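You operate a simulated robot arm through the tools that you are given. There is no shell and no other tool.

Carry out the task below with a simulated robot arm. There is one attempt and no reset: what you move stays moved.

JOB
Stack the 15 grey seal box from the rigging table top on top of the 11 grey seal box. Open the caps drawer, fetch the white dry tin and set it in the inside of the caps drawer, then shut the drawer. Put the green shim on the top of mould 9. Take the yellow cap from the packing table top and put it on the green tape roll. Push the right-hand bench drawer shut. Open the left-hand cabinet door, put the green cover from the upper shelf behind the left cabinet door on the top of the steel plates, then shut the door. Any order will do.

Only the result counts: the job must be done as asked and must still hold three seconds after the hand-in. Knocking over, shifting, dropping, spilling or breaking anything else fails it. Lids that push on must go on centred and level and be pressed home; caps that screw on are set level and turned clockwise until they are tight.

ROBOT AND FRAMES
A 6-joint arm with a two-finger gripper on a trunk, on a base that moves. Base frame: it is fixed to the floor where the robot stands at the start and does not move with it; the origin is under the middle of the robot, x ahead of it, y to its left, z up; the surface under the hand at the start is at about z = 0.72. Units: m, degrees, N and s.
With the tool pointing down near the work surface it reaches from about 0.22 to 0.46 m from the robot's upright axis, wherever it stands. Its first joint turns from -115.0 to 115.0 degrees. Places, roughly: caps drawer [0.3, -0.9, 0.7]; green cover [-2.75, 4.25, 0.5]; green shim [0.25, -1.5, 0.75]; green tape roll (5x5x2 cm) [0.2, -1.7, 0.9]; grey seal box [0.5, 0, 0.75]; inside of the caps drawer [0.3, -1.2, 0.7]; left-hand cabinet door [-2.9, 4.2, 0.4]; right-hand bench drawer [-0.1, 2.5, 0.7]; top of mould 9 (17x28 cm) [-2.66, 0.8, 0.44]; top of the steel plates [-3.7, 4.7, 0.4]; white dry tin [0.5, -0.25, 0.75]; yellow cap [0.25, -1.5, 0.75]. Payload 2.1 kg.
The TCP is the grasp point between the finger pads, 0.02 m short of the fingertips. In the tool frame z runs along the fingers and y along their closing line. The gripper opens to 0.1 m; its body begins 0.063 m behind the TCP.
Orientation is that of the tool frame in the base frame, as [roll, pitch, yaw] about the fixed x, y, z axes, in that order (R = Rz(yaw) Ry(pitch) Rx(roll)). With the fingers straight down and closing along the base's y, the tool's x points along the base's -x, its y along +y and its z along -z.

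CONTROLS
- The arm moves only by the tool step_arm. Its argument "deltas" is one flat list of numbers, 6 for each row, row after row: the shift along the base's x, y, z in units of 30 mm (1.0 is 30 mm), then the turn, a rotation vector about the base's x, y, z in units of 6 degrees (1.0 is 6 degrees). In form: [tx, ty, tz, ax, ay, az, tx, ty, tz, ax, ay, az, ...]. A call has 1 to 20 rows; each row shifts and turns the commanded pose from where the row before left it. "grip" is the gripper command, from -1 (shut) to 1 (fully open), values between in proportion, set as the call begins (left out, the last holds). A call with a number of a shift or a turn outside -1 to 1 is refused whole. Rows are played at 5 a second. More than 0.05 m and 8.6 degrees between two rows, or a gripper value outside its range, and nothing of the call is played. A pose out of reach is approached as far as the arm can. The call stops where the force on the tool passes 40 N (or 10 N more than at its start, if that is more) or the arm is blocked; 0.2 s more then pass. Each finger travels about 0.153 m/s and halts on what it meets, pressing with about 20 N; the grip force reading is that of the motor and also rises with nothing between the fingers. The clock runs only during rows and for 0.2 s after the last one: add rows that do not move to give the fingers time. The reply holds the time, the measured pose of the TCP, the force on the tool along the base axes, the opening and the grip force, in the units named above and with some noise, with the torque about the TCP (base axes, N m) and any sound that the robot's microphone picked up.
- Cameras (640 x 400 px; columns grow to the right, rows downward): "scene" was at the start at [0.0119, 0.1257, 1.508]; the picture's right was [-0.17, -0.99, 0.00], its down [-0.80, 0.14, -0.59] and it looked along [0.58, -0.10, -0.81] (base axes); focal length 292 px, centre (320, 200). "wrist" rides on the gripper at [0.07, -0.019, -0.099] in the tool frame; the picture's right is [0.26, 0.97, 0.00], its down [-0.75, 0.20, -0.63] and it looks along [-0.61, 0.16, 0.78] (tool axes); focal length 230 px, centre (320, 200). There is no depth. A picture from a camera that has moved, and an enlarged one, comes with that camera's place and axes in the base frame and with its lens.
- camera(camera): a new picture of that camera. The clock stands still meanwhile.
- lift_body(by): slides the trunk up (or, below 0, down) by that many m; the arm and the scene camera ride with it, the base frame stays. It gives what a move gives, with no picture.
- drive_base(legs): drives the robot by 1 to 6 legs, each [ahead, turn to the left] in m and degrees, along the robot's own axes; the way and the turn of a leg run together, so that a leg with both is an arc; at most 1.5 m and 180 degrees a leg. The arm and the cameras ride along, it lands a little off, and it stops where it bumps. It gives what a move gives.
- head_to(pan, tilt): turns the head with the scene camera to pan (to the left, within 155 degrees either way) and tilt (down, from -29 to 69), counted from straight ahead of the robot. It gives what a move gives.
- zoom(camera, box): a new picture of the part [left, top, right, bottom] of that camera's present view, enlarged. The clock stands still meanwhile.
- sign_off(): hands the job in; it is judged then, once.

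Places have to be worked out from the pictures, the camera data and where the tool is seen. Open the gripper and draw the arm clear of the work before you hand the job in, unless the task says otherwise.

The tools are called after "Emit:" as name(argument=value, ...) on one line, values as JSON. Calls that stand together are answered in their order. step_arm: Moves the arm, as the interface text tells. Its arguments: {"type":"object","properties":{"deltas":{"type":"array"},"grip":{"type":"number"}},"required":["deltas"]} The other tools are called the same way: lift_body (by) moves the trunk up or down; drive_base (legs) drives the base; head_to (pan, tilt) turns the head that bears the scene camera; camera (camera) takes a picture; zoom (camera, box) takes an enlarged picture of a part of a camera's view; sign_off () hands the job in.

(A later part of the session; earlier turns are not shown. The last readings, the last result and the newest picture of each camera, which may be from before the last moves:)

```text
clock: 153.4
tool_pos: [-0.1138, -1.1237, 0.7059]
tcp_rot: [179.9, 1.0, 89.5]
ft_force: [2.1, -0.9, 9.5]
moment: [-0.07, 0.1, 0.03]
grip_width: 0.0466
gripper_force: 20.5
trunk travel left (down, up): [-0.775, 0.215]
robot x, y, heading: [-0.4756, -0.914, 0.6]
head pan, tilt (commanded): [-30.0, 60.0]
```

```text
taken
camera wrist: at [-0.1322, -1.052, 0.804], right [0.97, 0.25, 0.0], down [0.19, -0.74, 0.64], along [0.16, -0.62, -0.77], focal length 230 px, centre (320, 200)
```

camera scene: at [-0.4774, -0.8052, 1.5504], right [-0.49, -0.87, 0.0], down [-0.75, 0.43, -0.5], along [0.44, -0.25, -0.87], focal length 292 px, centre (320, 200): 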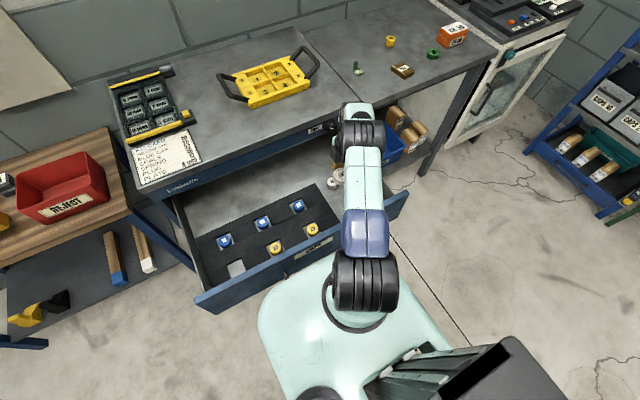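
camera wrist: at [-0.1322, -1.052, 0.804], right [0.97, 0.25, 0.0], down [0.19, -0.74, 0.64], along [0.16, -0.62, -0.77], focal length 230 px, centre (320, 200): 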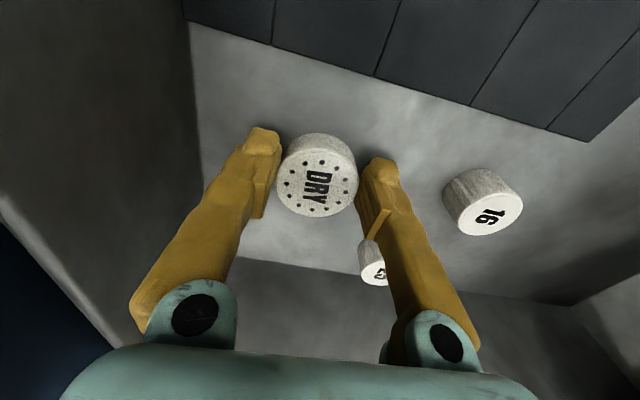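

Contact with 9.5 N at TCP 0.706, so the floor is ≈0.678 and the tin stands on it. I relieve slightly and open only to ~6.5 cm.

Emit:
step_arm(deltas=[0, 0, 0.05, 0, 0, 0, 0, 0, 0, 0, 0, 0])

Emit:
step_arm(deltas=[0, 0, 0, 0, 0, 0, 0, 0, 0, 0, 0, 0, 0, 0, 0, 0, 0, 0], grip=0.3)

Emit:
camera(camera="wrist")

```text
clock: 154.0
tool_pos: [-0.1131, -1.1238, 0.7049]
tcp_rot: [-179.9, 0.9, 89.5]
ft_force: [1.3, 0.8, 3.5]
moment: [-0.05, 0.02, 0.01]
grip_width: 0.0466
gripper_force: 20.2
trunk travel left (down, up): [-0.775, 0.215]
robot x, y, heading: [-0.4747, -0.911, 0.3]
head pan, tilt (commanded): [-30.0, 60.0]
```

```text
clock: 154.8
tool_pos: [-0.1136, -1.1237, 0.7053]
tcp_rot: [-180.0, 0.9, 89.6]
ft_force: [0.3, -0.2, 0.2]
moment: [0.02, 0.03, 0.0]
grip_width: 0.065
gripper_force: 0.0
trunk travel left (down, up): [-0.775, 0.215]
robot x, y, heading: [-0.4724, -0.9115, 0.4]
head pan, tilt (commanded): [-30.0, 60.0]
```

```text
taken
camera wrist: at [-0.1318, -1.0527, 0.8042], right [0.97, 0.25, -0.01], down [0.19, -0.74, 0.64], along [0.16, -0.62, -0.77], focal length 230 px, centre (320, 200)
```

wrist: 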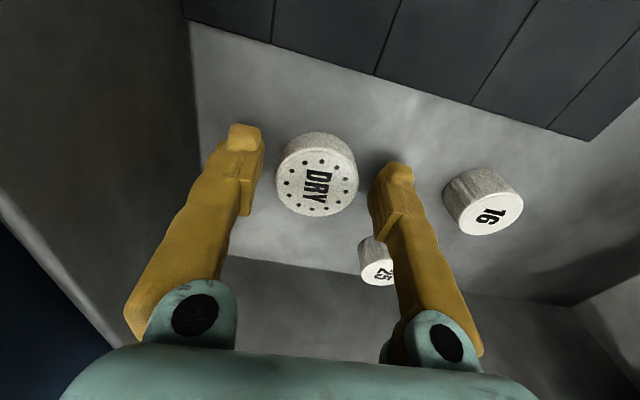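

The tin stands free in the drawer. I raise straight up with the trunk, then back away from the drawer.

Emit:
lift_body(by=0.2)

Emit:
drive_base(legs=[[-0.35, 0]])

Emit:
step_arm(deltas=[0, 0.95, 0, 0, 0, 0, 0, 0.95, 0, 0, 0, 0, 0, 0.95, 0, 0, 0, 0, 0, 0.95, 0, 0, 0, 0, 0, 0.95, 0, 0, 0, 0, 0, 0.95, 0, 0, 0, 0, 0, 0.6, 0, 0, 0, 0], grip=-1)

Emit:
head_to(pan=-5, tilt=45)

Emit:
camera(camera="scene")

```text
clock: 157.0
tool_pos: [-0.1137, -1.1246, 0.9054]
tcp_rot: [-180.0, 0.9, 89.5]
ft_force: [-0.2, -0.7, 0.3]
moment: [-0.01, 0.02, 0.0]
grip_width: 0.0649
gripper_force: 0.1
trunk travel left (down, up): [-0.975, 0.015]
robot x, y, heading: [-0.4734, -0.9133, 0.3]
head pan, tilt (commanded): [-30.0, 60.0]
```

```text
clock: 159.2
tool_pos: [-0.4527, -1.1261, 0.9045]
tcp_rot: [-179.7, 0.8, 89.8]
ft_force: [0.7, 0.6, 0.3]
moment: [0.0, 0.01, -0.02]
grip_width: 0.065
gripper_force: 0.0
trunk travel left (down, up): [-0.975, 0.015]
robot x, y, heading: [-0.8175, -0.9128, 0.5]
head pan, tilt (commanded): [-30.0, 60.0]
```

```text
clock: 160.8
tool_pos: [-0.4548, -0.9363, 0.9048]
tcp_rot: [-179.9, 0.9, 89.7]
ft_force: [0.1, -0.7, -0.6]
moment: [0.01, 0.01, 0.01]
grip_width: 0.0
gripper_force: 20.2
trunk travel left (down, up): [-0.975, 0.015]
robot x, y, heading: [-0.8157, -0.9177, 0.9]
head pan, tilt (commanded): [-30.0, 60.0]
```

```text
clock: 161.7
tool_pos: [-0.4541, -0.9373, 0.9037]
tcp_rot: [-179.8, 0.9, 89.8]
ft_force: [0.0, -0.4, 0.3]
moment: [-0.04, 0.0, 0.01]
grip_width: 0.0003
gripper_force: 19.5
trunk travel left (down, up): [-0.975, 0.015]
robot x, y, heading: [-0.8156, -0.9161, 0.9]
head pan, tilt (commanded): [-5.0, 45.0]
```

```text
taken
camera scene: at [-0.7964, -0.7828, 1.7699], right [-0.07, -1.0, 0.0], down [-0.71, 0.05, -0.71], along [0.7, -0.05, -0.71], focal length 292 px, centre (320, 200)
```

scene: 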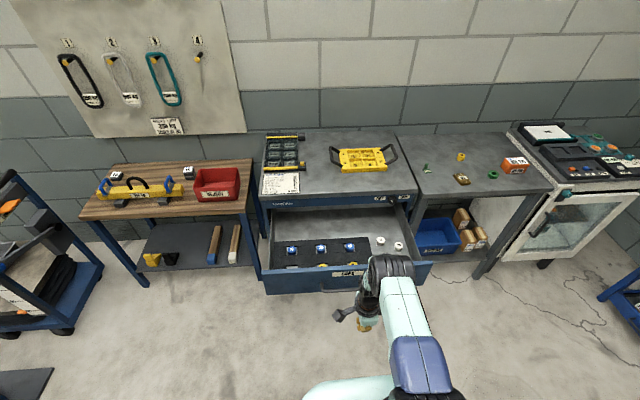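

I tilt the closed gripper about 48° forward so the fingertips lead, then lower the trunk to push on the drawer front above the handle.

Emit:
step_arm(deltas=[0, 0, 0, 0, -1, 0, 0, 0, 0, 0, -1, 0, 0, 0, 0, 0, -1, 0, 0, 0, 0, 0, -1, 0, 0, 0, 0, 0, -1, 0, 0, 0, 0, 0, -1, 0, 0, 0, 0, 0, -1, 0, 0, 0, 0, 0, -1, 0])

Emit:
lift_body(by=-0.13)

Emit:
camera(camera="scene")

```text
clock: 163.5
tool_pos: [-0.4549, -0.9371, 0.9035]
tcp_rot: [132.0, 0.4, 89.3]
ft_force: [-0.4, 0.6, -0.6]
moment: [0.02, -0.05, -0.02]
grip_width: 0.0
gripper_force: 19.9
trunk travel left (down, up): [-0.975, 0.015]
robot x, y, heading: [-0.8095, -0.9179, 0.9]
head pan, tilt (commanded): [-5.0, 45.0]
```

```text
clock: 165.1
tool_pos: [-0.4527, -0.937, 0.7743]
tcp_rot: [132.1, 0.4, 89.2]
ft_force: [-0.7, 0.2, 0.5]
moment: [0.01, 0.01, 0.01]
grip_width: 0.0001
gripper_force: 19.9
trunk travel left (down, up): [-0.845, 0.145]
robot x, y, heading: [-0.8205, -0.9147, 0.9]
head pan, tilt (commanded): [-5.0, 45.0]
```

```text
taken
camera scene: at [-0.7963, -0.7824, 1.6399], right [-0.07, -1.0, 0.0], down [-0.71, 0.05, -0.71], along [0.71, -0.05, -0.71], focal length 292 px, centre (320, 200)
```

scene: 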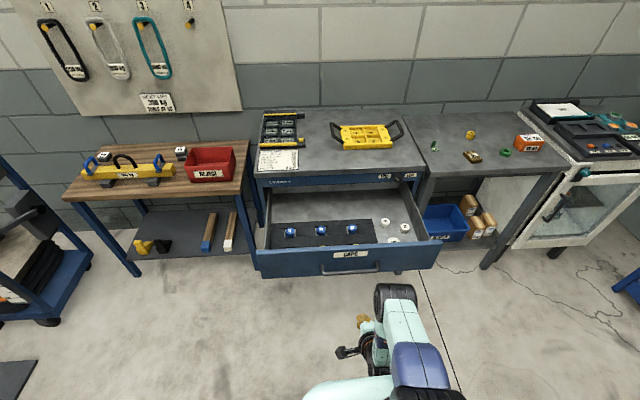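

Tip height ≈0.76 suits the drawer front. I drive forward to contact and push the drawer in, in two legs.

Emit:
drive_base(legs=[[0.18, -0.9], [0.3, 0]])

Emit:
camera(camera="scene")

```text
clock: 168.2
tool_pos: [0.0195, -0.9423, 0.7744]
tcp_rot: [132.0, 0.4, 88.3]
ft_force: [-0.5, 0.0, 0.3]
moment: [-0.02, -0.01, 0.01]
grip_width: 0.0001
gripper_force: 20.0
trunk travel left (down, up): [-0.845, 0.145]
robot x, y, heading: [-0.3438, -0.9164, -0.1]
head pan, tilt (commanded): [-5.0, 45.0]
```

```text
taken
camera scene: at [-0.3208, -0.782, 1.6399], right [-0.09, -1.0, 0.0], down [-0.7, 0.06, -0.71], along [0.7, -0.06, -0.71], focal length 292 px, centre (320, 200)
```

scene: 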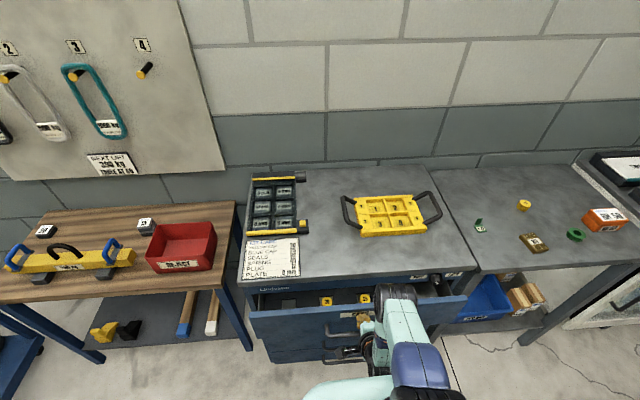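

The drawer is sliding in; about 8 cm remain. I push on 6 cm, then finish gently.

Emit:
drive_base(legs=[[0.06, 0]])

Emit:
drive_base(legs=[[0.02, 0]])

Emit:
zoom(camera="scene", box=[220, 220, 500, 395])

```text
clock: 169.2
tool_pos: [0.0726, -0.9428, 0.7778]
tcp_rot: [131.6, 0.5, 88.4]
ft_force: [-0.2, 0.7, -1.2]
moment: [0.0, -0.03, -0.01]
grip_width: 0.0002
gripper_force: 19.8
trunk travel left (down, up): [-0.845, 0.145]
robot x, y, heading: [-0.2806, -0.9123, 0.0]
head pan, tilt (commanded): [-5.0, 45.0]
```

```text
clock: 169.9
tool_pos: [0.0953, -0.9417, 0.7765]
tcp_rot: [131.8, 0.4, 88.4]
ft_force: [-11.2, 0.5, 3.8]
moment: [0.03, -0.11, 0.11]
grip_width: 0.0
gripper_force: 20.1
trunk travel left (down, up): [-0.845, 0.145]
robot x, y, heading: [-0.2634, -0.9154, -0.1]
head pan, tilt (commanded): [-5.0, 45.0]
```

```text
2.29 times, centred on (360, 308) of scene
camera zoom: at [-0.2446, -0.782, 1.6401], right [-0.09, -1.0, 0.0], down [-0.7, 0.06, -0.71], along [0.71, -0.06, -0.7], focal length 667 px, centre (229, -46)
```

zoom: 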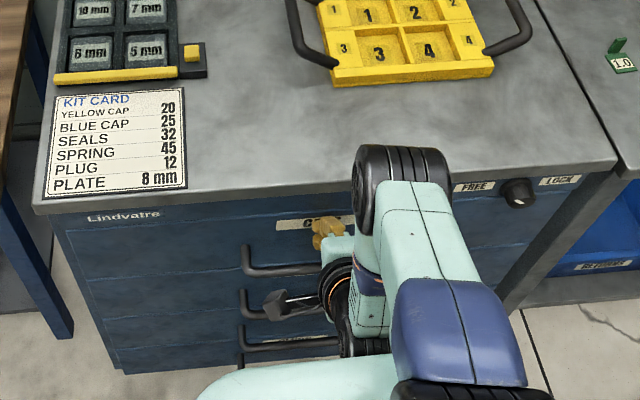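

The drawer looks shut with 11 N reaction. I press a little more with the arm to be sure it's home.

Emit:
step_arm(deltas=[0.15, 0, 0, 0, 0, 0, 0.15, 0, 0, 0, 0, 0, 0.1, 0, 0, 0, 0, 0])

Emit:
drive_base(legs=[[-0.12, 0]])

Emit:
camera(camera="scene")

```text
clock: 170.8
tool_pos: [0.0965, -0.9412, 0.7723]
tcp_rot: [133.0, 0.2, 88.1]
ft_force: [-31.1, -1.1, 17.0]
moment: [0.17, -0.38, 0.25]
grip_width: 0.0
gripper_force: 20.0
trunk travel left (down, up): [-0.845, 0.145]
robot x, y, heading: [-0.2566, -0.9179, -0.1]
head pan, tilt (commanded): [-5.0, 45.0]
stopped in row 3: the force on the tool passed its limit at 42 N (the readings are from after the stop); the commanded pose is now the measured one
```

```text
clock: 172.0
tool_pos: [-0.0067, -0.9414, 0.769]
tcp_rot: [133.4, 0.4, 88.1]
ft_force: [-0.4, -0.4, 1.6]
moment: [-0.03, 0.05, 0.0]
grip_width: 0.0
gripper_force: 20.5
trunk travel left (down, up): [-0.845, 0.145]
robot x, y, heading: [-0.3817, -0.9159, -0.2]
head pan, tilt (commanded): [-5.0, 45.0]
```

```text
taken
camera scene: at [-0.3421, -0.7818, 1.64], right [-0.09, -1.0, 0.0], down [-0.71, 0.06, -0.7], along [0.7, -0.06, -0.72], focal length 292 px, centre (320, 200)
```

scene: 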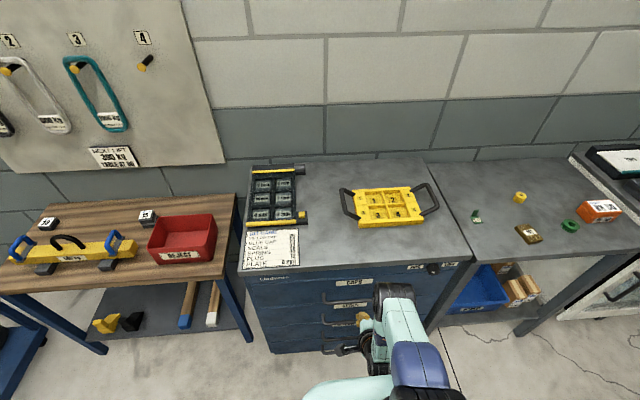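

The drawer is shut and both rigging-table boxes are still stacked. Next are the packing-table items; I bring the tool back to pointing down, raise, and drive around to face the packing table.

Emit:
lift_body(by=0.13)

Emit:
step_arm(deltas=[0, 0, 0.3, 0, 1, 0, 0, 0, 0.3, 0, 1, 0, 0, 0, 0.3, 0, 1, 0, 0, 0, 0.3, 0, 1, 0, 0, 0, 0.3, 0, 1, 0, 0, 0, 0.3, 0, 1, 0, 0, 0, 0.3, 0, 1, 0, 0, 0, 0.3, 0, 0.8, 0], grip=1)

Emit:
drive_base(legs=[[0, -90], [0.585, 0], [0, 90]])

Emit:
head_to(pan=0, tilt=45)

Emit:
camera(camera="scene")

```text
clock: 173.6
tool_pos: [-0.0147, -0.9426, 0.9018]
tcp_rot: [133.0, 0.4, 88.2]
ft_force: [-0.3, 0.2, 0.4]
moment: [0.02, 0.05, -0.01]
grip_width: 0.0001
gripper_force: 19.7
trunk travel left (down, up): [-0.975, 0.015]
robot x, y, heading: [-0.3807, -0.9149, -0.5]
head pan, tilt (commanded): [-5.0, 45.0]
```

```text
clock: 175.4
tool_pos: [-0.0137, -0.938, 0.9689]
tcp_rot: [176.7, 0.6, 89.0]
ft_force: [0.1, 0.5, 0.2]
moment: [0.01, -0.01, 0.01]
grip_width: 0.0998
gripper_force: 0.0
out of reach, approached as far as the arm can: row 7
trunk travel left (down, up): [-0.975, 0.015]
robot x, y, heading: [-0.38, -0.9186, -0.4]
head pan, tilt (commanded): [-5.0, 45.0]
```

```text
clock: 186.4
tool_pos: [-0.0129, -1.5161, 0.9688]
tcp_rot: [176.7, 0.5, 89.8]
ft_force: [-0.4, 0.1, -0.5]
moment: [0.02, 0.03, -0.03]
grip_width: 0.0998
gripper_force: 0.0
trunk travel left (down, up): [-0.975, 0.015]
robot x, y, heading: [-0.379, -1.4997, 0.7]
head pan, tilt (commanded): [-5.0, 45.0]
```

```text
clock: 187.0
tool_pos: [-0.0141, -1.5157, 0.9688]
tcp_rot: [176.6, 0.5, 89.7]
ft_force: [-0.2, 0.6, 0.8]
moment: [0.02, 0.03, 0.02]
grip_width: 0.1
gripper_force: 0.2
trunk travel left (down, up): [-0.975, 0.015]
robot x, y, heading: [-0.3842, -1.4989, 0.7]
head pan, tilt (commanded): [0.0, 45.0]
```

```text
taken
camera scene: at [-0.3606, -1.3571, 1.7699], right [0.01, -1.0, 0.0], down [-0.71, -0.01, -0.71], along [0.71, 0.01, -0.71], focal length 292 px, centre (320, 200)
```

scene: 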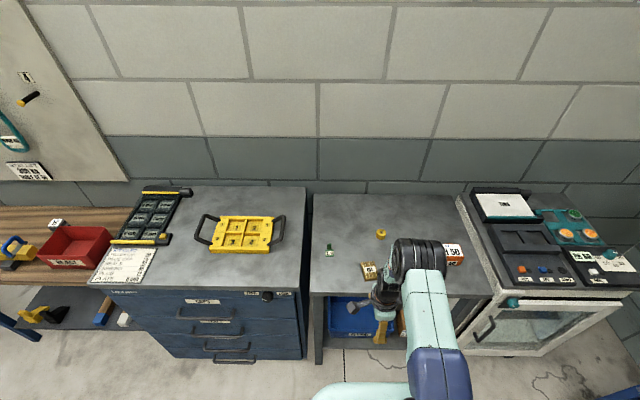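

The items are ahead: cap, shim, gold block, tape roll, orange box. I level the tool, raise it a bit, and drive forward to x≈-0.145.

Emit:
step_arm(deltas=[-0.5, 0, 0.7, 0, 0.29, 0, -0.5, 0, 0.7, 0, 0.29, 0])

Emit:
drive_base(legs=[[0.235, -0.6]])

Emit:
camera(camera="wrist")

Emit:
head_to(pan=0, tilt=60)

Emit:
camera(camera="scene")

```text
clock: 187.6
tool_pos: [-0.0435, -1.5135, 1.0097]
tcp_rot: [-179.9, 0.5, 89.8]
ft_force: [-0.4, 0.6, -0.2]
moment: [0.01, -0.03, 0.0]
grip_width: 0.1
gripper_force: 0.1
trunk travel left (down, up): [-0.975, 0.015]
robot x, y, heading: [-0.3795, -1.5011, 0.5]
head pan, tilt (commanded): [0.0, 45.0]
```

```text
clock: 189.4
tool_pos: [0.1919, -1.5178, 1.0107]
tcp_rot: [179.9, 0.5, 89.2]
ft_force: [-1.4, -0.3, 0.5]
moment: [0.02, -0.03, 0.01]
grip_width: 0.0998
gripper_force: 0.0
trunk travel left (down, up): [-0.975, 0.015]
robot x, y, heading: [-0.141, -1.4964, 0.4]
head pan, tilt (commanded): [0.0, 45.0]
```

```text
taken
camera wrist: at [0.1758, -1.4463, 1.1097], right [0.97, 0.24, 0.0], down [0.19, -0.75, 0.64], along [0.15, -0.62, -0.77], focal length 230 px, centre (320, 200)
```

wrist: 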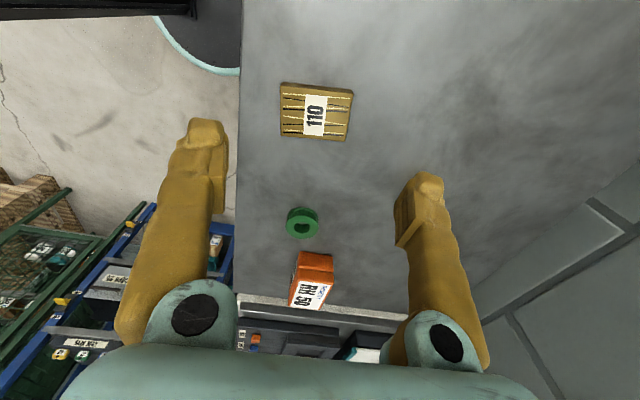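

```text
clock: 190.2
tool_pos: [0.1957, -1.5183, 1.0092]
tcp_rot: [-179.9, 0.5, 89.2]
ft_force: [0.1, 0.0, -0.7]
moment: [0.02, 0.01, -0.02]
grip_width: 0.0999
gripper_force: 0.1
trunk travel left (down, up): [-0.975, 0.015]
robot x, y, heading: [-0.1411, -1.4993, 0.2]
head pan, tilt (commanded): [0.0, 60.0]
```

```text
taken
camera scene: at [-0.1349, -1.3562, 1.7505], right [0.0, -1.0, 0.0], down [-0.87, 0.0, -0.5], along [0.5, 0.0, -0.87], focal length 292 px, centre (320, 200)
```

scene: 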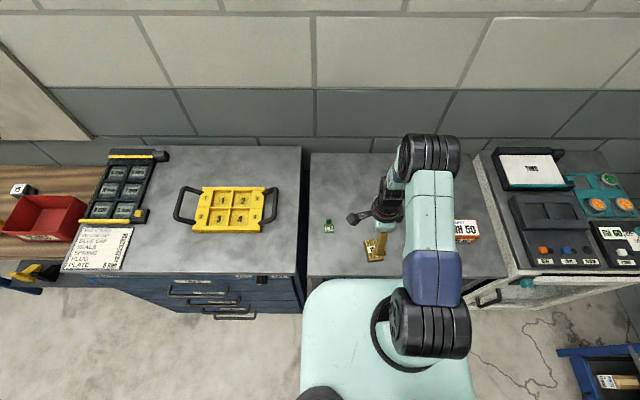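

The cap is hidden right behind the +x finger. I shift the gripper 6 cm forward to see it and the roll together.

Emit:
step_arm(deltas=[0.9, 0.3, 0, 0, 0, 0, 0.9, 0.3, 0, 0, 0, 0, 0.5, 0.3, 0, 0, 0, 0])

Emit:
camera(camera="wrist")

Emit:
zoom(camera="wrist", box=[220, 60, 420, 260])

```text
clock: 191.0
tool_pos: [0.265, -1.4877, 1.0102]
tcp_rot: [-179.8, 0.5, 89.2]
ft_force: [-0.3, -0.6, 0.9]
moment: [-0.01, -0.01, 0.03]
grip_width: 0.0998
gripper_force: 0.1
trunk travel left (down, up): [-0.975, 0.015]
robot x, y, heading: [-0.1416, -1.4996, -0.0]
head pan, tilt (commanded): [0.0, 60.0]
```

```text
taken
camera wrist: at [0.2478, -1.418, 1.1092], right [0.97, 0.24, 0.0], down [0.19, -0.75, 0.64], along [0.15, -0.62, -0.77], focal length 230 px, centre (320, 200)
```

wrist: 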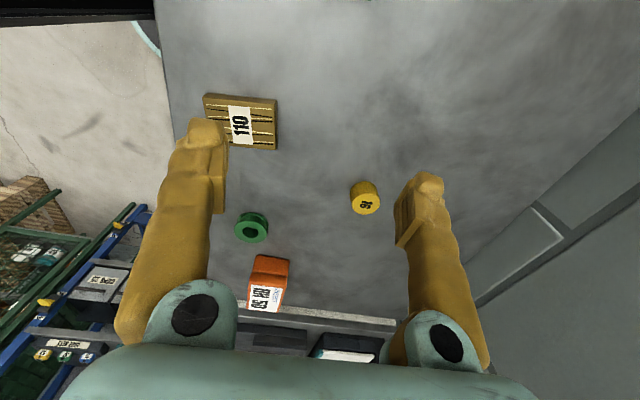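

```text
2.00 times, centred on (320, 160) of wrist
camera zoom: at [0.2478, -1.418, 1.1092], right [0.97, 0.24, 0.0], down [0.19, -0.75, 0.64], along [0.15, -0.62, -0.77], focal length 460 px, centre (320, 280)
```

zoom: 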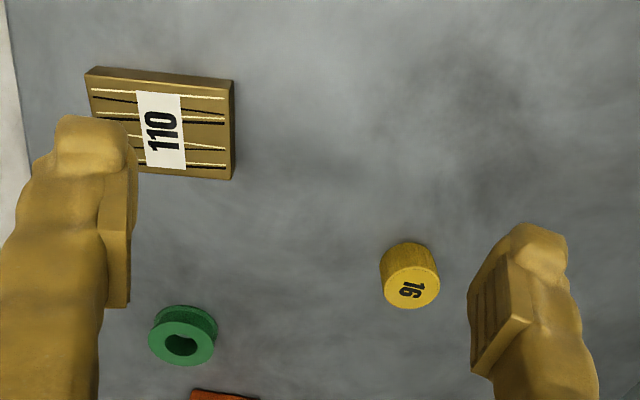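

Comparing the two wrist views, the packing table top is lower (z≈0.846): roll ≈(0.21,-1.689, top 0.866), cap ≈(0.356,-1.595). I need to be ~5 cm closer, so I edge forward.

Emit:
drive_base(legs=[[0.055, 0]])

Emit:
camera(camera="wrist")

Emit:
zoom(camera="wrist", box=[160, 60, 420, 280])

```text
clock: 191.9
tool_pos: [0.3185, -1.4884, 1.0125]
tcp_rot: [179.8, 0.4, 89.2]
ft_force: [0.5, 0.4, -0.7]
moment: [0.0, 0.08, 0.01]
grip_width: 0.0999
gripper_force: 0.1
trunk travel left (down, up): [-0.975, 0.015]
robot x, y, heading: [-0.0887, -1.5008, -0.0]
head pan, tilt (commanded): [0.0, 60.0]
```

```text
taken
camera wrist: at [0.3004, -1.418, 1.1108], right [0.97, 0.24, 0.0], down [0.19, -0.75, 0.64], along [0.16, -0.62, -0.77], focal length 230 px, centre (320, 200)
```

wrist: 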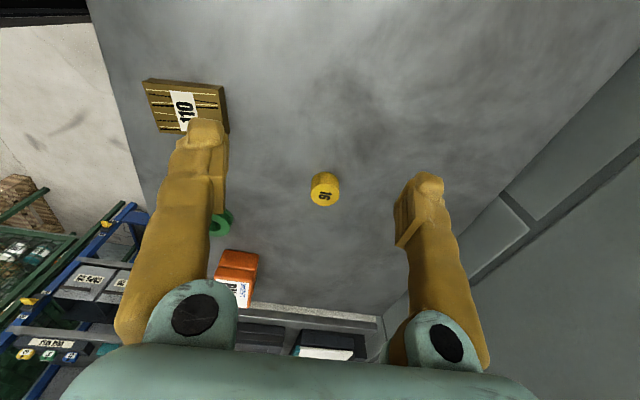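

```text
1.82 times, centred on (290, 170) of wrist
camera zoom: at [0.3004, -1.418, 1.1108], right [0.97, 0.24, 0.0], down [0.19, -0.75, 0.64], along [0.16, -0.62, -0.77], focal length 418 px, centre (374, 254)
```

zoom: 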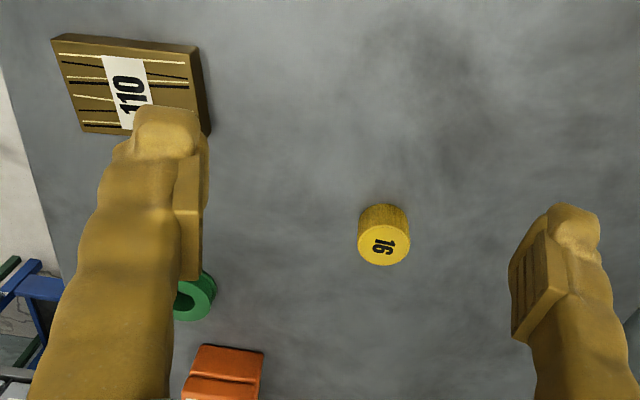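

Cap top is at ≈(0.350,-1.5875,0.88). I move over it and come down to z≈0.93 for a check.

Emit:
step_arm(deltas=[0.27, -0.83, 0, 0, 0, 0, 0.27, -0.83, 0, 0, 0, 0, 0.27, -0.83, -0.6, 0, 0, 0, 0.27, -0.83, -0.9, 0, 0, 0, 0, 0, -0.9, 0, 0, 0, 0, 0, 0, 0, 0, 0])

Emit:
camera(camera="wrist")

```text
clock: 193.3
tool_pos: [0.3438, -1.5889, 0.9411]
tcp_rot: [179.4, 0.5, 89.1]
ft_force: [-0.2, -0.4, 0.6]
moment: [0.0, -0.01, -0.03]
grip_width: 0.1
gripper_force: 0.1
trunk travel left (down, up): [-0.975, 0.015]
robot x, y, heading: [-0.0834, -1.4991, -0.1]
head pan, tilt (commanded): [0.0, 60.0]
```

```text
taken
camera wrist: at [0.3256, -1.5177, 1.0411], right [0.97, 0.24, 0.01], down [0.18, -0.75, 0.64], along [0.16, -0.62, -0.77], focal length 230 px, centre (320, 200)
```

wrist: 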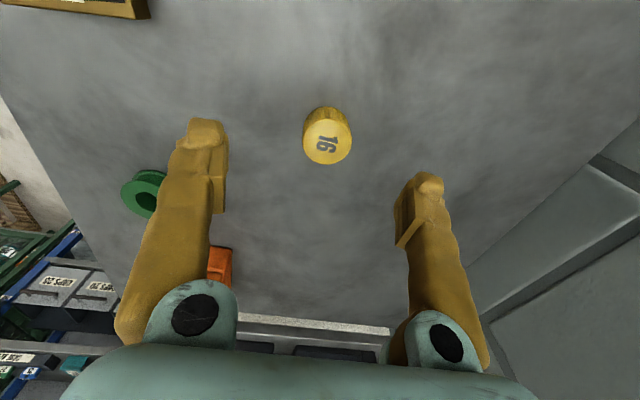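

The cap is 6 mm further +x. I correct and descend to z≈0.874, then close.

Emit:
step_arm(deltas=[0.2, 0, -0.75, 0, 0, 0, 0, 0, -0.75, 0, 0, 0, 0, 0, -0.7, 0, 0, 0, 0, 0, 0, 0, 0, 0])

Emit:
camera(camera="wrist")

```text
clock: 194.3
tool_pos: [0.3272, -1.5832, 0.8992]
tcp_rot: [179.4, 0.5, 89.2]
ft_force: [-0.2, -0.4, -0.3]
moment: [0.0, 0.01, 0.02]
grip_width: 0.1001
gripper_force: 0.0
out of reach, approached as far as the arm can: row 1, 2, 3
trunk travel left (down, up): [-0.975, 0.015]
robot x, y, heading: [-0.0893, -1.4928, -0.0]
head pan, tilt (commanded): [0.0, 60.0]
```

```text
taken
camera wrist: at [0.3088, -1.5124, 0.9987], right [0.97, 0.24, 0.01], down [0.18, -0.75, 0.64], along [0.16, -0.62, -0.77], focal length 230 px, centre (320, 200)
```

wrist: 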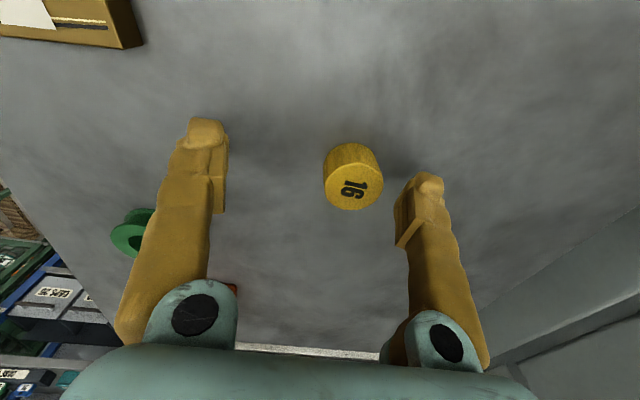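

The arm runs out low down, since the trunk is high. I raise the arm, lower the trunk 0.12 m, and re-approach with better reach.

Emit:
step_arm(deltas=[0, 0, 1, 0, 0, 0, 0.1, 0, 1, 0, 0, 0, 0.2, 0, 1, 0, 0, 0, 0.3, 0, 1, 0, 0, 0])

Emit:
lift_body(by=-0.12)

Emit:
camera(camera="wrist")

```text
clock: 195.3
tool_pos: [0.3444, -1.5825, 1.0198]
tcp_rot: [179.5, 0.5, 89.2]
ft_force: [0.2, -0.4, -0.2]
moment: [0.02, -0.01, -0.01]
grip_width: 0.1
gripper_force: 0.1
trunk travel left (down, up): [-0.975, 0.015]
robot x, y, heading: [-0.0837, -1.4968, -0.1]
head pan, tilt (commanded): [0.0, 60.0]
```

```text
clock: 196.8
tool_pos: [0.345, -1.5835, 0.8975]
tcp_rot: [179.4, 0.6, 89.1]
ft_force: [0.6, 0.5, -0.5]
moment: [0.01, -0.01, -0.04]
grip_width: 0.1001
gripper_force: 0.0
trunk travel left (down, up): [-0.855, 0.135]
robot x, y, heading: [-0.0858, -1.4987, -0.0]
head pan, tilt (commanded): [0.0, 60.0]
```

```text
taken
camera wrist: at [0.3264, -1.5116, 0.9984], right [0.97, 0.24, 0.01], down [0.18, -0.75, 0.64], along [0.16, -0.62, -0.77], focal length 230 px, centre (320, 200)
```

wrist: 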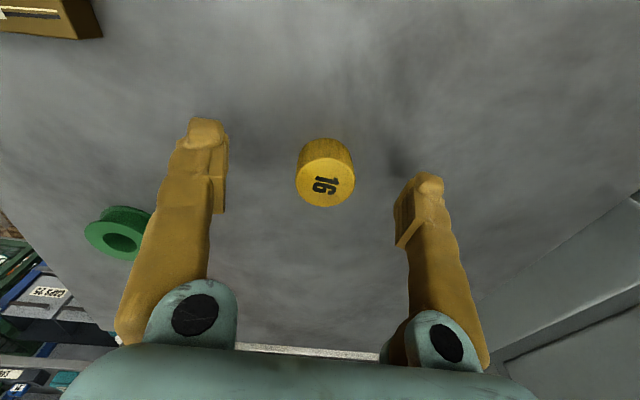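

Cap is a few mm toward +x and -y. I correct and go down to z≈0.873.

Emit:
step_arm(deltas=[0.1, -0.15, -0.4, 0, 0, 0, 0, 0, -0.42, 0, 0, 0, 0, 0, 0, 0, 0, 0])

Emit:
step_arm(deltas=[0, 0, 0, 0, 0, 0, 0, 0, 0, 0, 0, 0, 0, 0, 0, 0, 0, 0, 0, 0, 0, 0, 0, 0], grip=-1)

Emit:
camera(camera="wrist")

```text
clock: 197.6
tool_pos: [0.3472, -1.5878, 0.8774]
tcp_rot: [179.1, 0.5, 89.2]
ft_force: [7.1, -1.4, 32.9]
moment: [0.1, 1.74, 0.07]
grip_width: 0.1001
gripper_force: 0.1
trunk travel left (down, up): [-0.855, 0.135]
robot x, y, heading: [-0.0883, -1.5007, -0.2]
head pan, tilt (commanded): [0.0, 60.0]
```

```text
clock: 197.9
tool_pos: [0.3352, -1.5885, 0.8808]
tcp_rot: [179.3, 0.4, 89.2]
ft_force: [-8.1, 0.1, -1.1]
moment: [-0.05, -0.77, 0.01]
grip_width: 0.0593
gripper_force: 9.3
trunk travel left (down, up): [-0.855, 0.135]
robot x, y, heading: [-0.082, -1.4991, 0.0]
head pan, tilt (commanded): [0.0, 60.0]
stopped in row 1: the force on the tool passed its limit at 50 N (the readings are from after the stop); the commanded pose is now the measured one
```

```text
taken
camera wrist: at [0.3154, -1.5164, 0.9798], right [0.97, 0.24, 0.01], down [0.18, -0.75, 0.64], along [0.16, -0.62, -0.77], focal length 230 px, centre (320, 200)
```

wrist: 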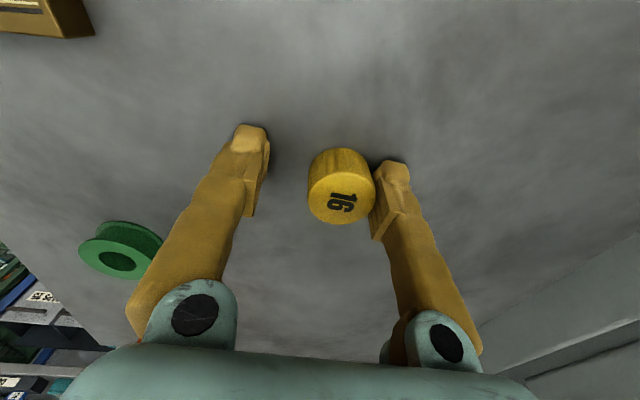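

The fingertips touched the table (so its top is ≈0.858). I rise 4 mm, then close again gently.

Emit:
step_arm(deltas=[0.1, 0, 0.13, 0, 0, 0, 0.1, 0, 0, 0, 0, 0, 0, 0, 0, 0, 0, 0], grip=0.4)

Emit:
camera(camera="wrist")

```text
clock: 198.7
tool_pos: [0.3538, -1.5873, 0.8801]
tcp_rot: [179.4, 0.6, 89.1]
ft_force: [-1.0, -0.4, 3.0]
moment: [0.02, 0.1, 0.04]
grip_width: 0.0709
gripper_force: 0.5
trunk travel left (down, up): [-0.855, 0.135]
robot x, y, heading: [-0.0866, -1.4972, 0.1]
head pan, tilt (commanded): [0.0, 60.0]
```

```text
taken
camera wrist: at [0.3342, -1.5165, 0.9791], right [0.97, 0.25, 0.01], down [0.18, -0.75, 0.64], along [0.16, -0.62, -0.77], focal length 230 px, centre (320, 200)
```

wrist: 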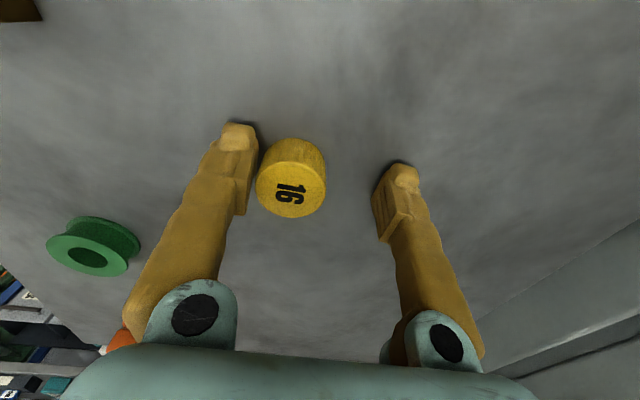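

I raise another 4 mm and centre on the cap (shift -1.4 cm in x), then close.

Emit:
step_arm(deltas=[0, 0, 0.15, 0, 0, 0, -0.25, 0, 0, 0, 0, 0, -0.22, 0, 0, 0, 0, 0, 0, 0, 0, 0, 0, 0])

Emit:
step_arm(deltas=[0, 0, 0, 0, 0, 0, 0, 0, 0, 0, 0, 0, 0, 0, 0, 0, 0, 0], grip=-1)

Emit:
camera(camera="wrist")

```text
clock: 199.7
tool_pos: [0.3388, -1.5858, 0.8827]
tcp_rot: [179.6, 0.5, 89.1]
ft_force: [0.2, -0.6, -0.4]
moment: [0.02, 0.03, -0.02]
grip_width: 0.0699
gripper_force: 0.1
trunk travel left (down, up): [-0.855, 0.135]
robot x, y, heading: [-0.0834, -1.4997, -0.1]
head pan, tilt (commanded): [0.0, 60.0]
```

```text
clock: 200.5
tool_pos: [0.3391, -1.5873, 0.8836]
tcp_rot: [179.6, 0.5, 89.2]
ft_force: [-0.6, 0.6, 0.4]
moment: [0.01, -0.02, 0.02]
grip_width: 0.0335
gripper_force: 19.8
trunk travel left (down, up): [-0.855, 0.135]
robot x, y, heading: [-0.0865, -1.4984, 0.2]
head pan, tilt (commanded): [0.0, 60.0]
```

```text
taken
camera wrist: at [0.3207, -1.5166, 0.9831], right [0.97, 0.24, 0.0], down [0.19, -0.75, 0.64], along [0.16, -0.62, -0.77], focal length 230 px, centre (320, 200)
```

wrist: 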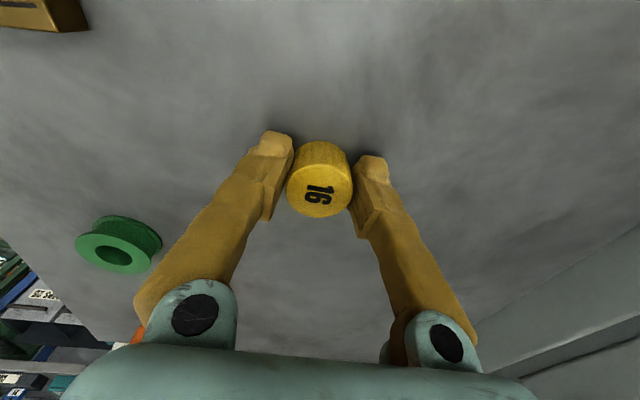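

The cap is held (3.35 cm). I lift it and carry it toward the tape roll near (0.208,-1.68), staying high for a refined look.

Emit:
step_arm(deltas=[0, 0, 1, 0, 0, 0, 0, 0, 1, 0, 0, 0, -0.87, -0.4, 0, 0, 0, 0, -0.87, -0.4, 0, 0, 0, 0, -0.87, -0.4, 0, 0, 0, 0, -0.87, -0.4, 0, 0, 0, 0, -0.87, -0.4, 0, 0, 0, 0, 0, 0, 0, 0, 0, 0])

Emit:
camera(camera="wrist")

Emit:
zoom(camera="wrist", box=[220, 90, 420, 290])

```text
clock: 202.3
tool_pos: [0.2076, -1.6483, 0.9428]
tcp_rot: [179.6, 0.6, 89.1]
ft_force: [0.8, -0.2, -0.7]
moment: [0.02, 0.0, -0.02]
grip_width: 0.0334
gripper_force: 20.0
trunk travel left (down, up): [-0.855, 0.135]
robot x, y, heading: [-0.0885, -1.4982, -0.1]
head pan, tilt (commanded): [0.0, 60.0]
```

```text
taken
camera wrist: at [0.1896, -1.5782, 1.0425], right [0.97, 0.25, 0.0], down [0.19, -0.75, 0.64], along [0.16, -0.62, -0.77], focal length 230 px, centre (320, 200)
```

wrist: 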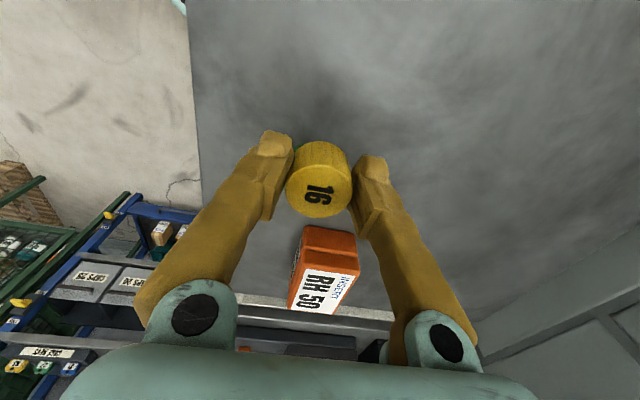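

```text
2.00 times, centred on (320, 190) of wrist
camera zoom: at [0.1896, -1.5782, 1.0425], right [0.97, 0.25, 0.0], down [0.19, -0.75, 0.64], along [0.16, -0.62, -0.77], focal length 460 px, centre (320, 220)
```

zoom: 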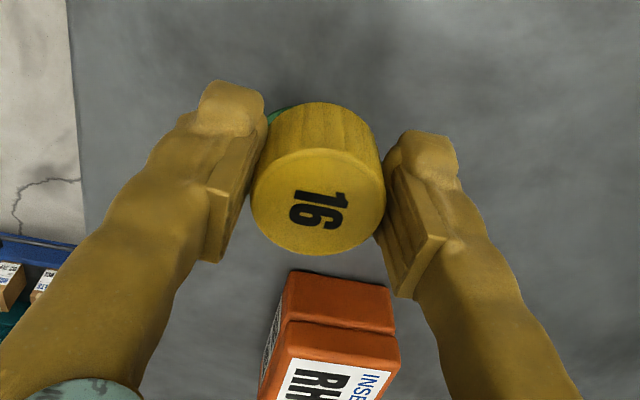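

The cap now hides the roll from the wrist camera; I use the scene camera to see the roll and cap together.

Emit:
head_to(pan=-25, tilt=60)

Emit:
camera(camera="scene")

Emit:
zoom(camera="scene", box=[260, 150, 420, 250])

```text
clock: 203.2
tool_pos: [0.2088, -1.6503, 0.9434]
tcp_rot: [179.6, 0.6, 89.2]
ft_force: [0.8, -0.1, 0.0]
moment: [0.04, 0.0, -0.02]
grip_width: 0.0335
gripper_force: 19.9
trunk travel left (down, up): [-0.855, 0.135]
robot x, y, heading: [-0.0874, -1.4991, -0.1]
head pan, tilt (commanded): [-25.0, 60.0]
```

```text
taken
camera scene: at [-0.0866, -1.3844, 1.6304], right [-0.42, -0.91, 0.0], down [-0.79, 0.37, -0.5], along [0.45, -0.21, -0.87], focal length 292 px, centre (320, 200)
```

scene: 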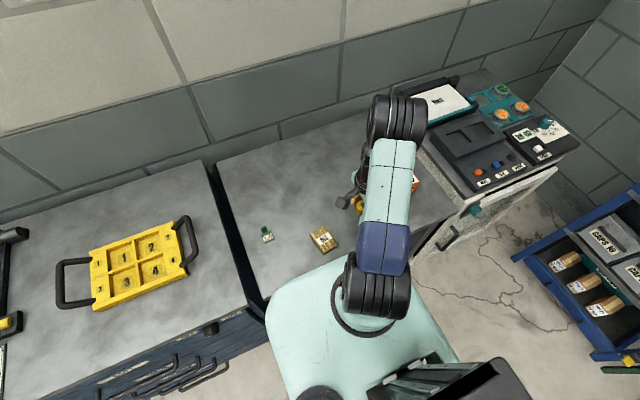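

```text
4.00 times, centred on (340, 200) of scene
camera zoom: at [-0.0866, -1.3844, 1.6304], right [-0.42, -0.91, 0.0], down [-0.79, 0.37, -0.5], along [0.45, -0.21, -0.87], focal length 1168 px, centre (240, 200)
```

zoom: 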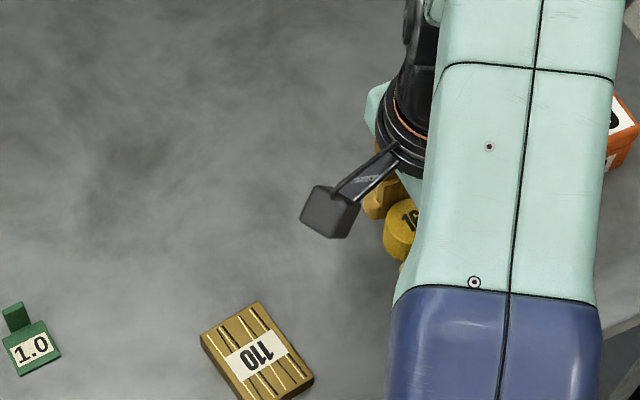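

I raise 5 cm and move past the roll in -y so the wrist camera can see the roll in front of the held cap.

Emit:
step_arm(deltas=[0, 0, 0.85, 0, 0, 0, 0, 0, 0.85, 0, 0, 0, 0, -0.78, 0, 0, 0, 0, 0, -0.78, 0, 0, 0, 0, 0, -0.78, 0, 0, 0, 0, 0, 0, 0, 0, 0, 0])

Emit:
camera(camera="wrist")

Emit:
zoom(camera="wrist", box=[240, 20, 400, 220])

```text
clock: 204.6
tool_pos: [0.2066, -1.7196, 0.9946]
tcp_rot: [179.5, 0.5, 89.2]
ft_force: [-0.4, -0.7, 0.5]
moment: [-0.04, -0.02, 0.0]
grip_width: 0.0332
gripper_force: 20.4
trunk travel left (down, up): [-0.855, 0.135]
robot x, y, heading: [-0.0872, -1.497, -0.0]
head pan, tilt (commanded): [-25.0, 60.0]
```

```text
taken
camera wrist: at [0.1894, -1.6483, 1.0942], right [0.97, 0.24, 0.0], down [0.19, -0.75, 0.64], along [0.16, -0.62, -0.77], focal length 230 px, centre (320, 200)
```

wrist: 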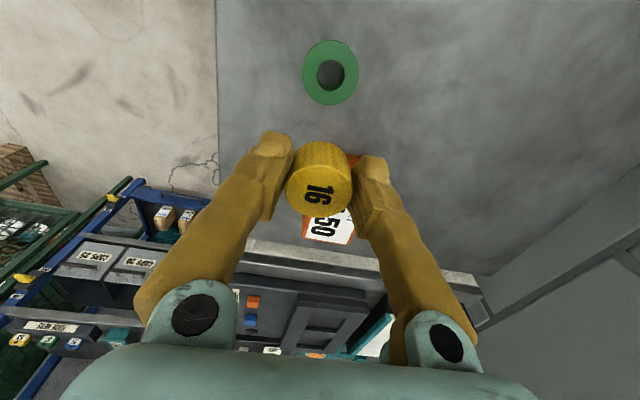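

```text
2.00 times, centred on (320, 120) of wrist
camera zoom: at [0.1894, -1.6483, 1.0942], right [0.97, 0.24, 0.0], down [0.19, -0.75, 0.64], along [0.16, -0.62, -0.77], focal length 460 px, centre (320, 360)
```

zoom: 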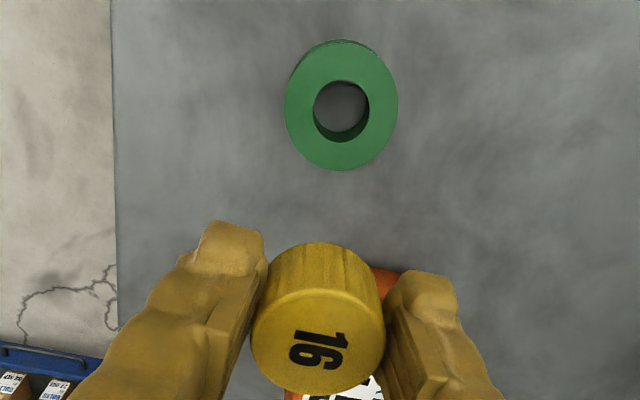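

Roll centre is ≈(0.2094,-1.6858); the held cap centre is ≈(0.2077,-1.7203). I shift by (+0.0017,+0.0345) and lower toward the roll.

Emit:
step_arm(deltas=[0.03, 0.575, 0, 0, 0, 0, 0.03, 0.575, 0, 0, 0, 0, 0, 0, -0.9, 0, 0, 0, 0, 0, -0.9, 0, 0, 0, 0, 0, -0.9, 0, 0, 0, 0, 0, 0, 0, 0, 0])

Emit:
zoom(camera="wrist", box=[220, 80, 420, 280])

```text
clock: 206.0
tool_pos: [0.212, -1.6855, 0.9132]
tcp_rot: [179.6, 0.5, 89.2]
ft_force: [0.6, 0.5, -0.9]
moment: [-0.02, 0.01, -0.02]
grip_width: 0.0332
gripper_force: 19.4
trunk travel left (down, up): [-0.855, 0.135]
robot x, y, heading: [-0.087, -1.4972, 0.1]
head pan, tilt (commanded): [-25.0, 60.0]
```

```text
2.00 times, centred on (320, 180) of wrist
camera zoom: at [0.1925, -1.6143, 1.0122], right [0.97, 0.24, 0.0], down [0.19, -0.75, 0.64], along [0.16, -0.62, -0.77], focal length 460 px, centre (320, 240)
```

zoom: 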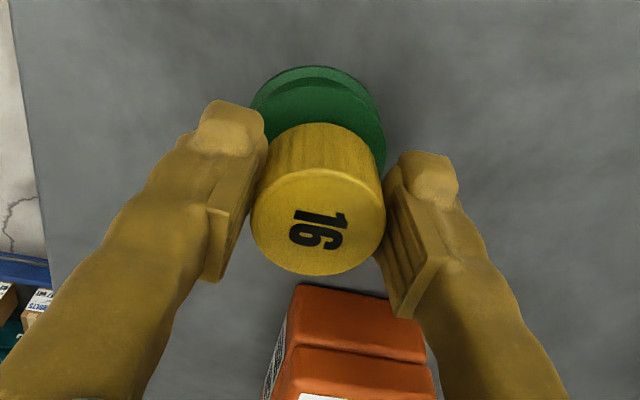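

The cap is centred over the roll within 1–2 mm. I lower in small steps to contact.

Emit:
step_arm(deltas=[0, 0, -0.12, 0, 0, 0, 0, 0, -0.1, 0, 0, 0])

Emit:
step_arm(deltas=[0, 0, -0.07, 0, 0, 0, 0, 0, 0, 0, 0, 0])

Emit:
step_arm(deltas=[0, 0, -0.05, 0, 0, 0, 0, 0, 0, 0, 0, 0])

```text
clock: 206.6
tool_pos: [0.2109, -1.684, 0.9073]
tcp_rot: [179.6, 0.5, 89.2]
ft_force: [-0.8, 0.0, -0.4]
moment: [0.01, -0.02, -0.03]
grip_width: 0.0333
gripper_force: 20.2
trunk travel left (down, up): [-0.855, 0.135]
robot x, y, heading: [-0.0868, -1.4956, 0.1]
head pan, tilt (commanded): [-25.0, 60.0]
```

```text
clock: 207.2
tool_pos: [0.2091, -1.6833, 0.9039]
tcp_rot: [179.6, 0.5, 89.1]
ft_force: [0.0, -0.7, -1.0]
moment: [-0.01, -0.02, 0.04]
grip_width: 0.0335
gripper_force: 20.5
trunk travel left (down, up): [-0.855, 0.135]
robot x, y, heading: [-0.0871, -1.4978, -0.0]
head pan, tilt (commanded): [-25.0, 60.0]
```

```text
clock: 207.8
tool_pos: [0.2085, -1.6834, 0.9029]
tcp_rot: [179.6, 0.4, 89.3]
ft_force: [-0.3, 0.4, 0.2]
moment: [-0.03, 0.0, -0.01]
grip_width: 0.0332
gripper_force: 20.2
trunk travel left (down, up): [-0.855, 0.135]
robot x, y, heading: [-0.0874, -1.498, 0.1]
head pan, tilt (commanded): [-25.0, 60.0]
```

No contact yet at 0.903; I continue in ~1.5 mm steps.

Emit:
step_arm(deltas=[0, 0, -0.05, 0, 0, 0, 0, 0, 0, 0, 0, 0])

Emit:
step_arm(deltas=[0, 0, -0.05, 0, 0, 0, 0, 0, 0, 0, 0, 0])

Emit:
step_arm(deltas=[0, 0, -0.05, 0, 0, 0, 0, 0, 0, 0, 0, 0])

Emit:
zoom(camera="wrist", box=[220, 80, 420, 280])

```text
clock: 208.4
tool_pos: [0.2105, -1.6842, 0.9011]
tcp_rot: [179.6, 0.5, 89.2]
ft_force: [0.3, -0.5, -0.6]
moment: [0.01, 0.0, -0.01]
grip_width: 0.0335
gripper_force: 20.1
trunk travel left (down, up): [-0.855, 0.135]
robot x, y, heading: [-0.0864, -1.5006, -0.0]
head pan, tilt (commanded): [-25.0, 60.0]
```

```text
clock: 209.0
tool_pos: [0.2101, -1.6841, 0.9004]
tcp_rot: [179.5, 0.5, 89.1]
ft_force: [0.1, -1.2, 11.5]
moment: [-0.07, 0.01, 0.01]
grip_width: 0.033
gripper_force: 20.0
trunk travel left (down, up): [-0.855, 0.135]
robot x, y, heading: [-0.0901, -1.5011, -0.1]
head pan, tilt (commanded): [-25.0, 60.0]
```

```text
clock: 209.6
tool_pos: [0.2103, -1.6845, 0.8989]
tcp_rot: [179.5, 0.6, 89.2]
ft_force: [2.5, -2.2, 21.1]
moment: [-0.12, -0.05, -0.01]
grip_width: 0.0334
gripper_force: 19.6
trunk travel left (down, up): [-0.855, 0.135]
robot x, y, heading: [-0.0849, -1.4987, 0.0]
head pan, tilt (commanded): [-25.0, 60.0]
```

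```text
2.00 times, centred on (320, 180) of wrist
camera zoom: at [0.1912, -1.6125, 0.9984], right [0.97, 0.24, 0.01], down [0.18, -0.75, 0.64], along [0.16, -0.62, -0.77], focal length 460 px, centre (320, 240)
```

zoom: 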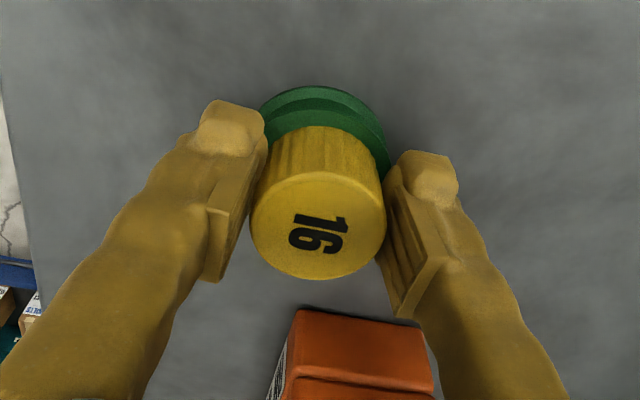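

The cap rests on the roll. I relieve the pressure, open, and rise straight up.

Emit:
step_arm(deltas=[0, 0, 0.08, 0, 0, 0, 0, 0, 0, 0, 0, 0])

Emit:
step_arm(deltas=[0, 0, 0, 0, 0, 0, 0, 0, 0, 0, 0, 0, 0, 0, 0, 0, 0, 0], grip=0.5)

Emit:
step_arm(deltas=[0, 0, 0.5, 0, 0, 0, 0, 0, 1, 0, 0, 0, 0, 0, 1, 0, 0, 0, 0, 0, 1, 0, 0, 0])

Emit:
camera(camera="wrist")

```text
clock: 210.2
tool_pos: [0.2096, -1.6828, 0.9003]
tcp_rot: [179.7, 0.5, 89.2]
ft_force: [-0.3, -0.7, 0.1]
moment: [0.0, 0.0, -0.05]
grip_width: 0.0336
gripper_force: 20.6
trunk travel left (down, up): [-0.855, 0.135]
robot x, y, heading: [-0.0858, -1.5002, -0.0]
head pan, tilt (commanded): [-25.0, 60.0]
```

```text
clock: 211.0
tool_pos: [0.2104, -1.684, 0.9002]
tcp_rot: [179.5, 0.5, 89.1]
ft_force: [-0.6, -0.2, 0.5]
moment: [-0.04, -0.01, -0.01]
grip_width: 0.0751
gripper_force: 0.0
trunk travel left (down, up): [-0.855, 0.135]
robot x, y, heading: [-0.0884, -1.498, 0.1]
head pan, tilt (commanded): [-25.0, 60.0]
```

```text
clock: 212.0
tool_pos: [0.2109, -1.6822, 1.0059]
tcp_rot: [179.6, 0.5, 89.1]
ft_force: [0.0, -0.1, 0.6]
moment: [-0.02, -0.03, -0.04]
grip_width: 0.0747
gripper_force: 0.1
trunk travel left (down, up): [-0.855, 0.135]
robot x, y, heading: [-0.0853, -1.4996, 0.1]
head pan, tilt (commanded): [-25.0, 60.0]
```

```text
taken
camera wrist: at [0.1922, -1.6117, 1.1057], right [0.97, 0.24, 0.0], down [0.19, -0.75, 0.64], along [0.16, -0.62, -0.77], focal length 230 px, centre (320, 200)
```

wrist: 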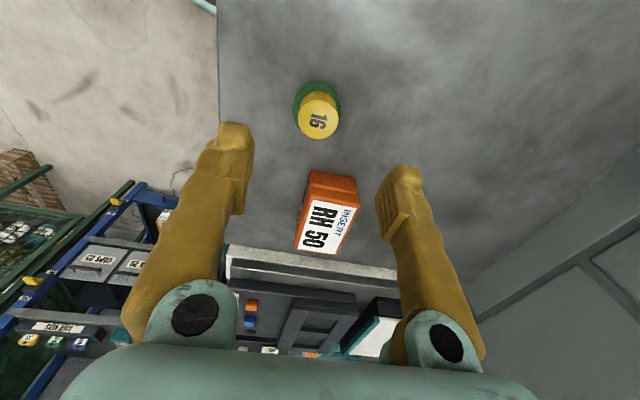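

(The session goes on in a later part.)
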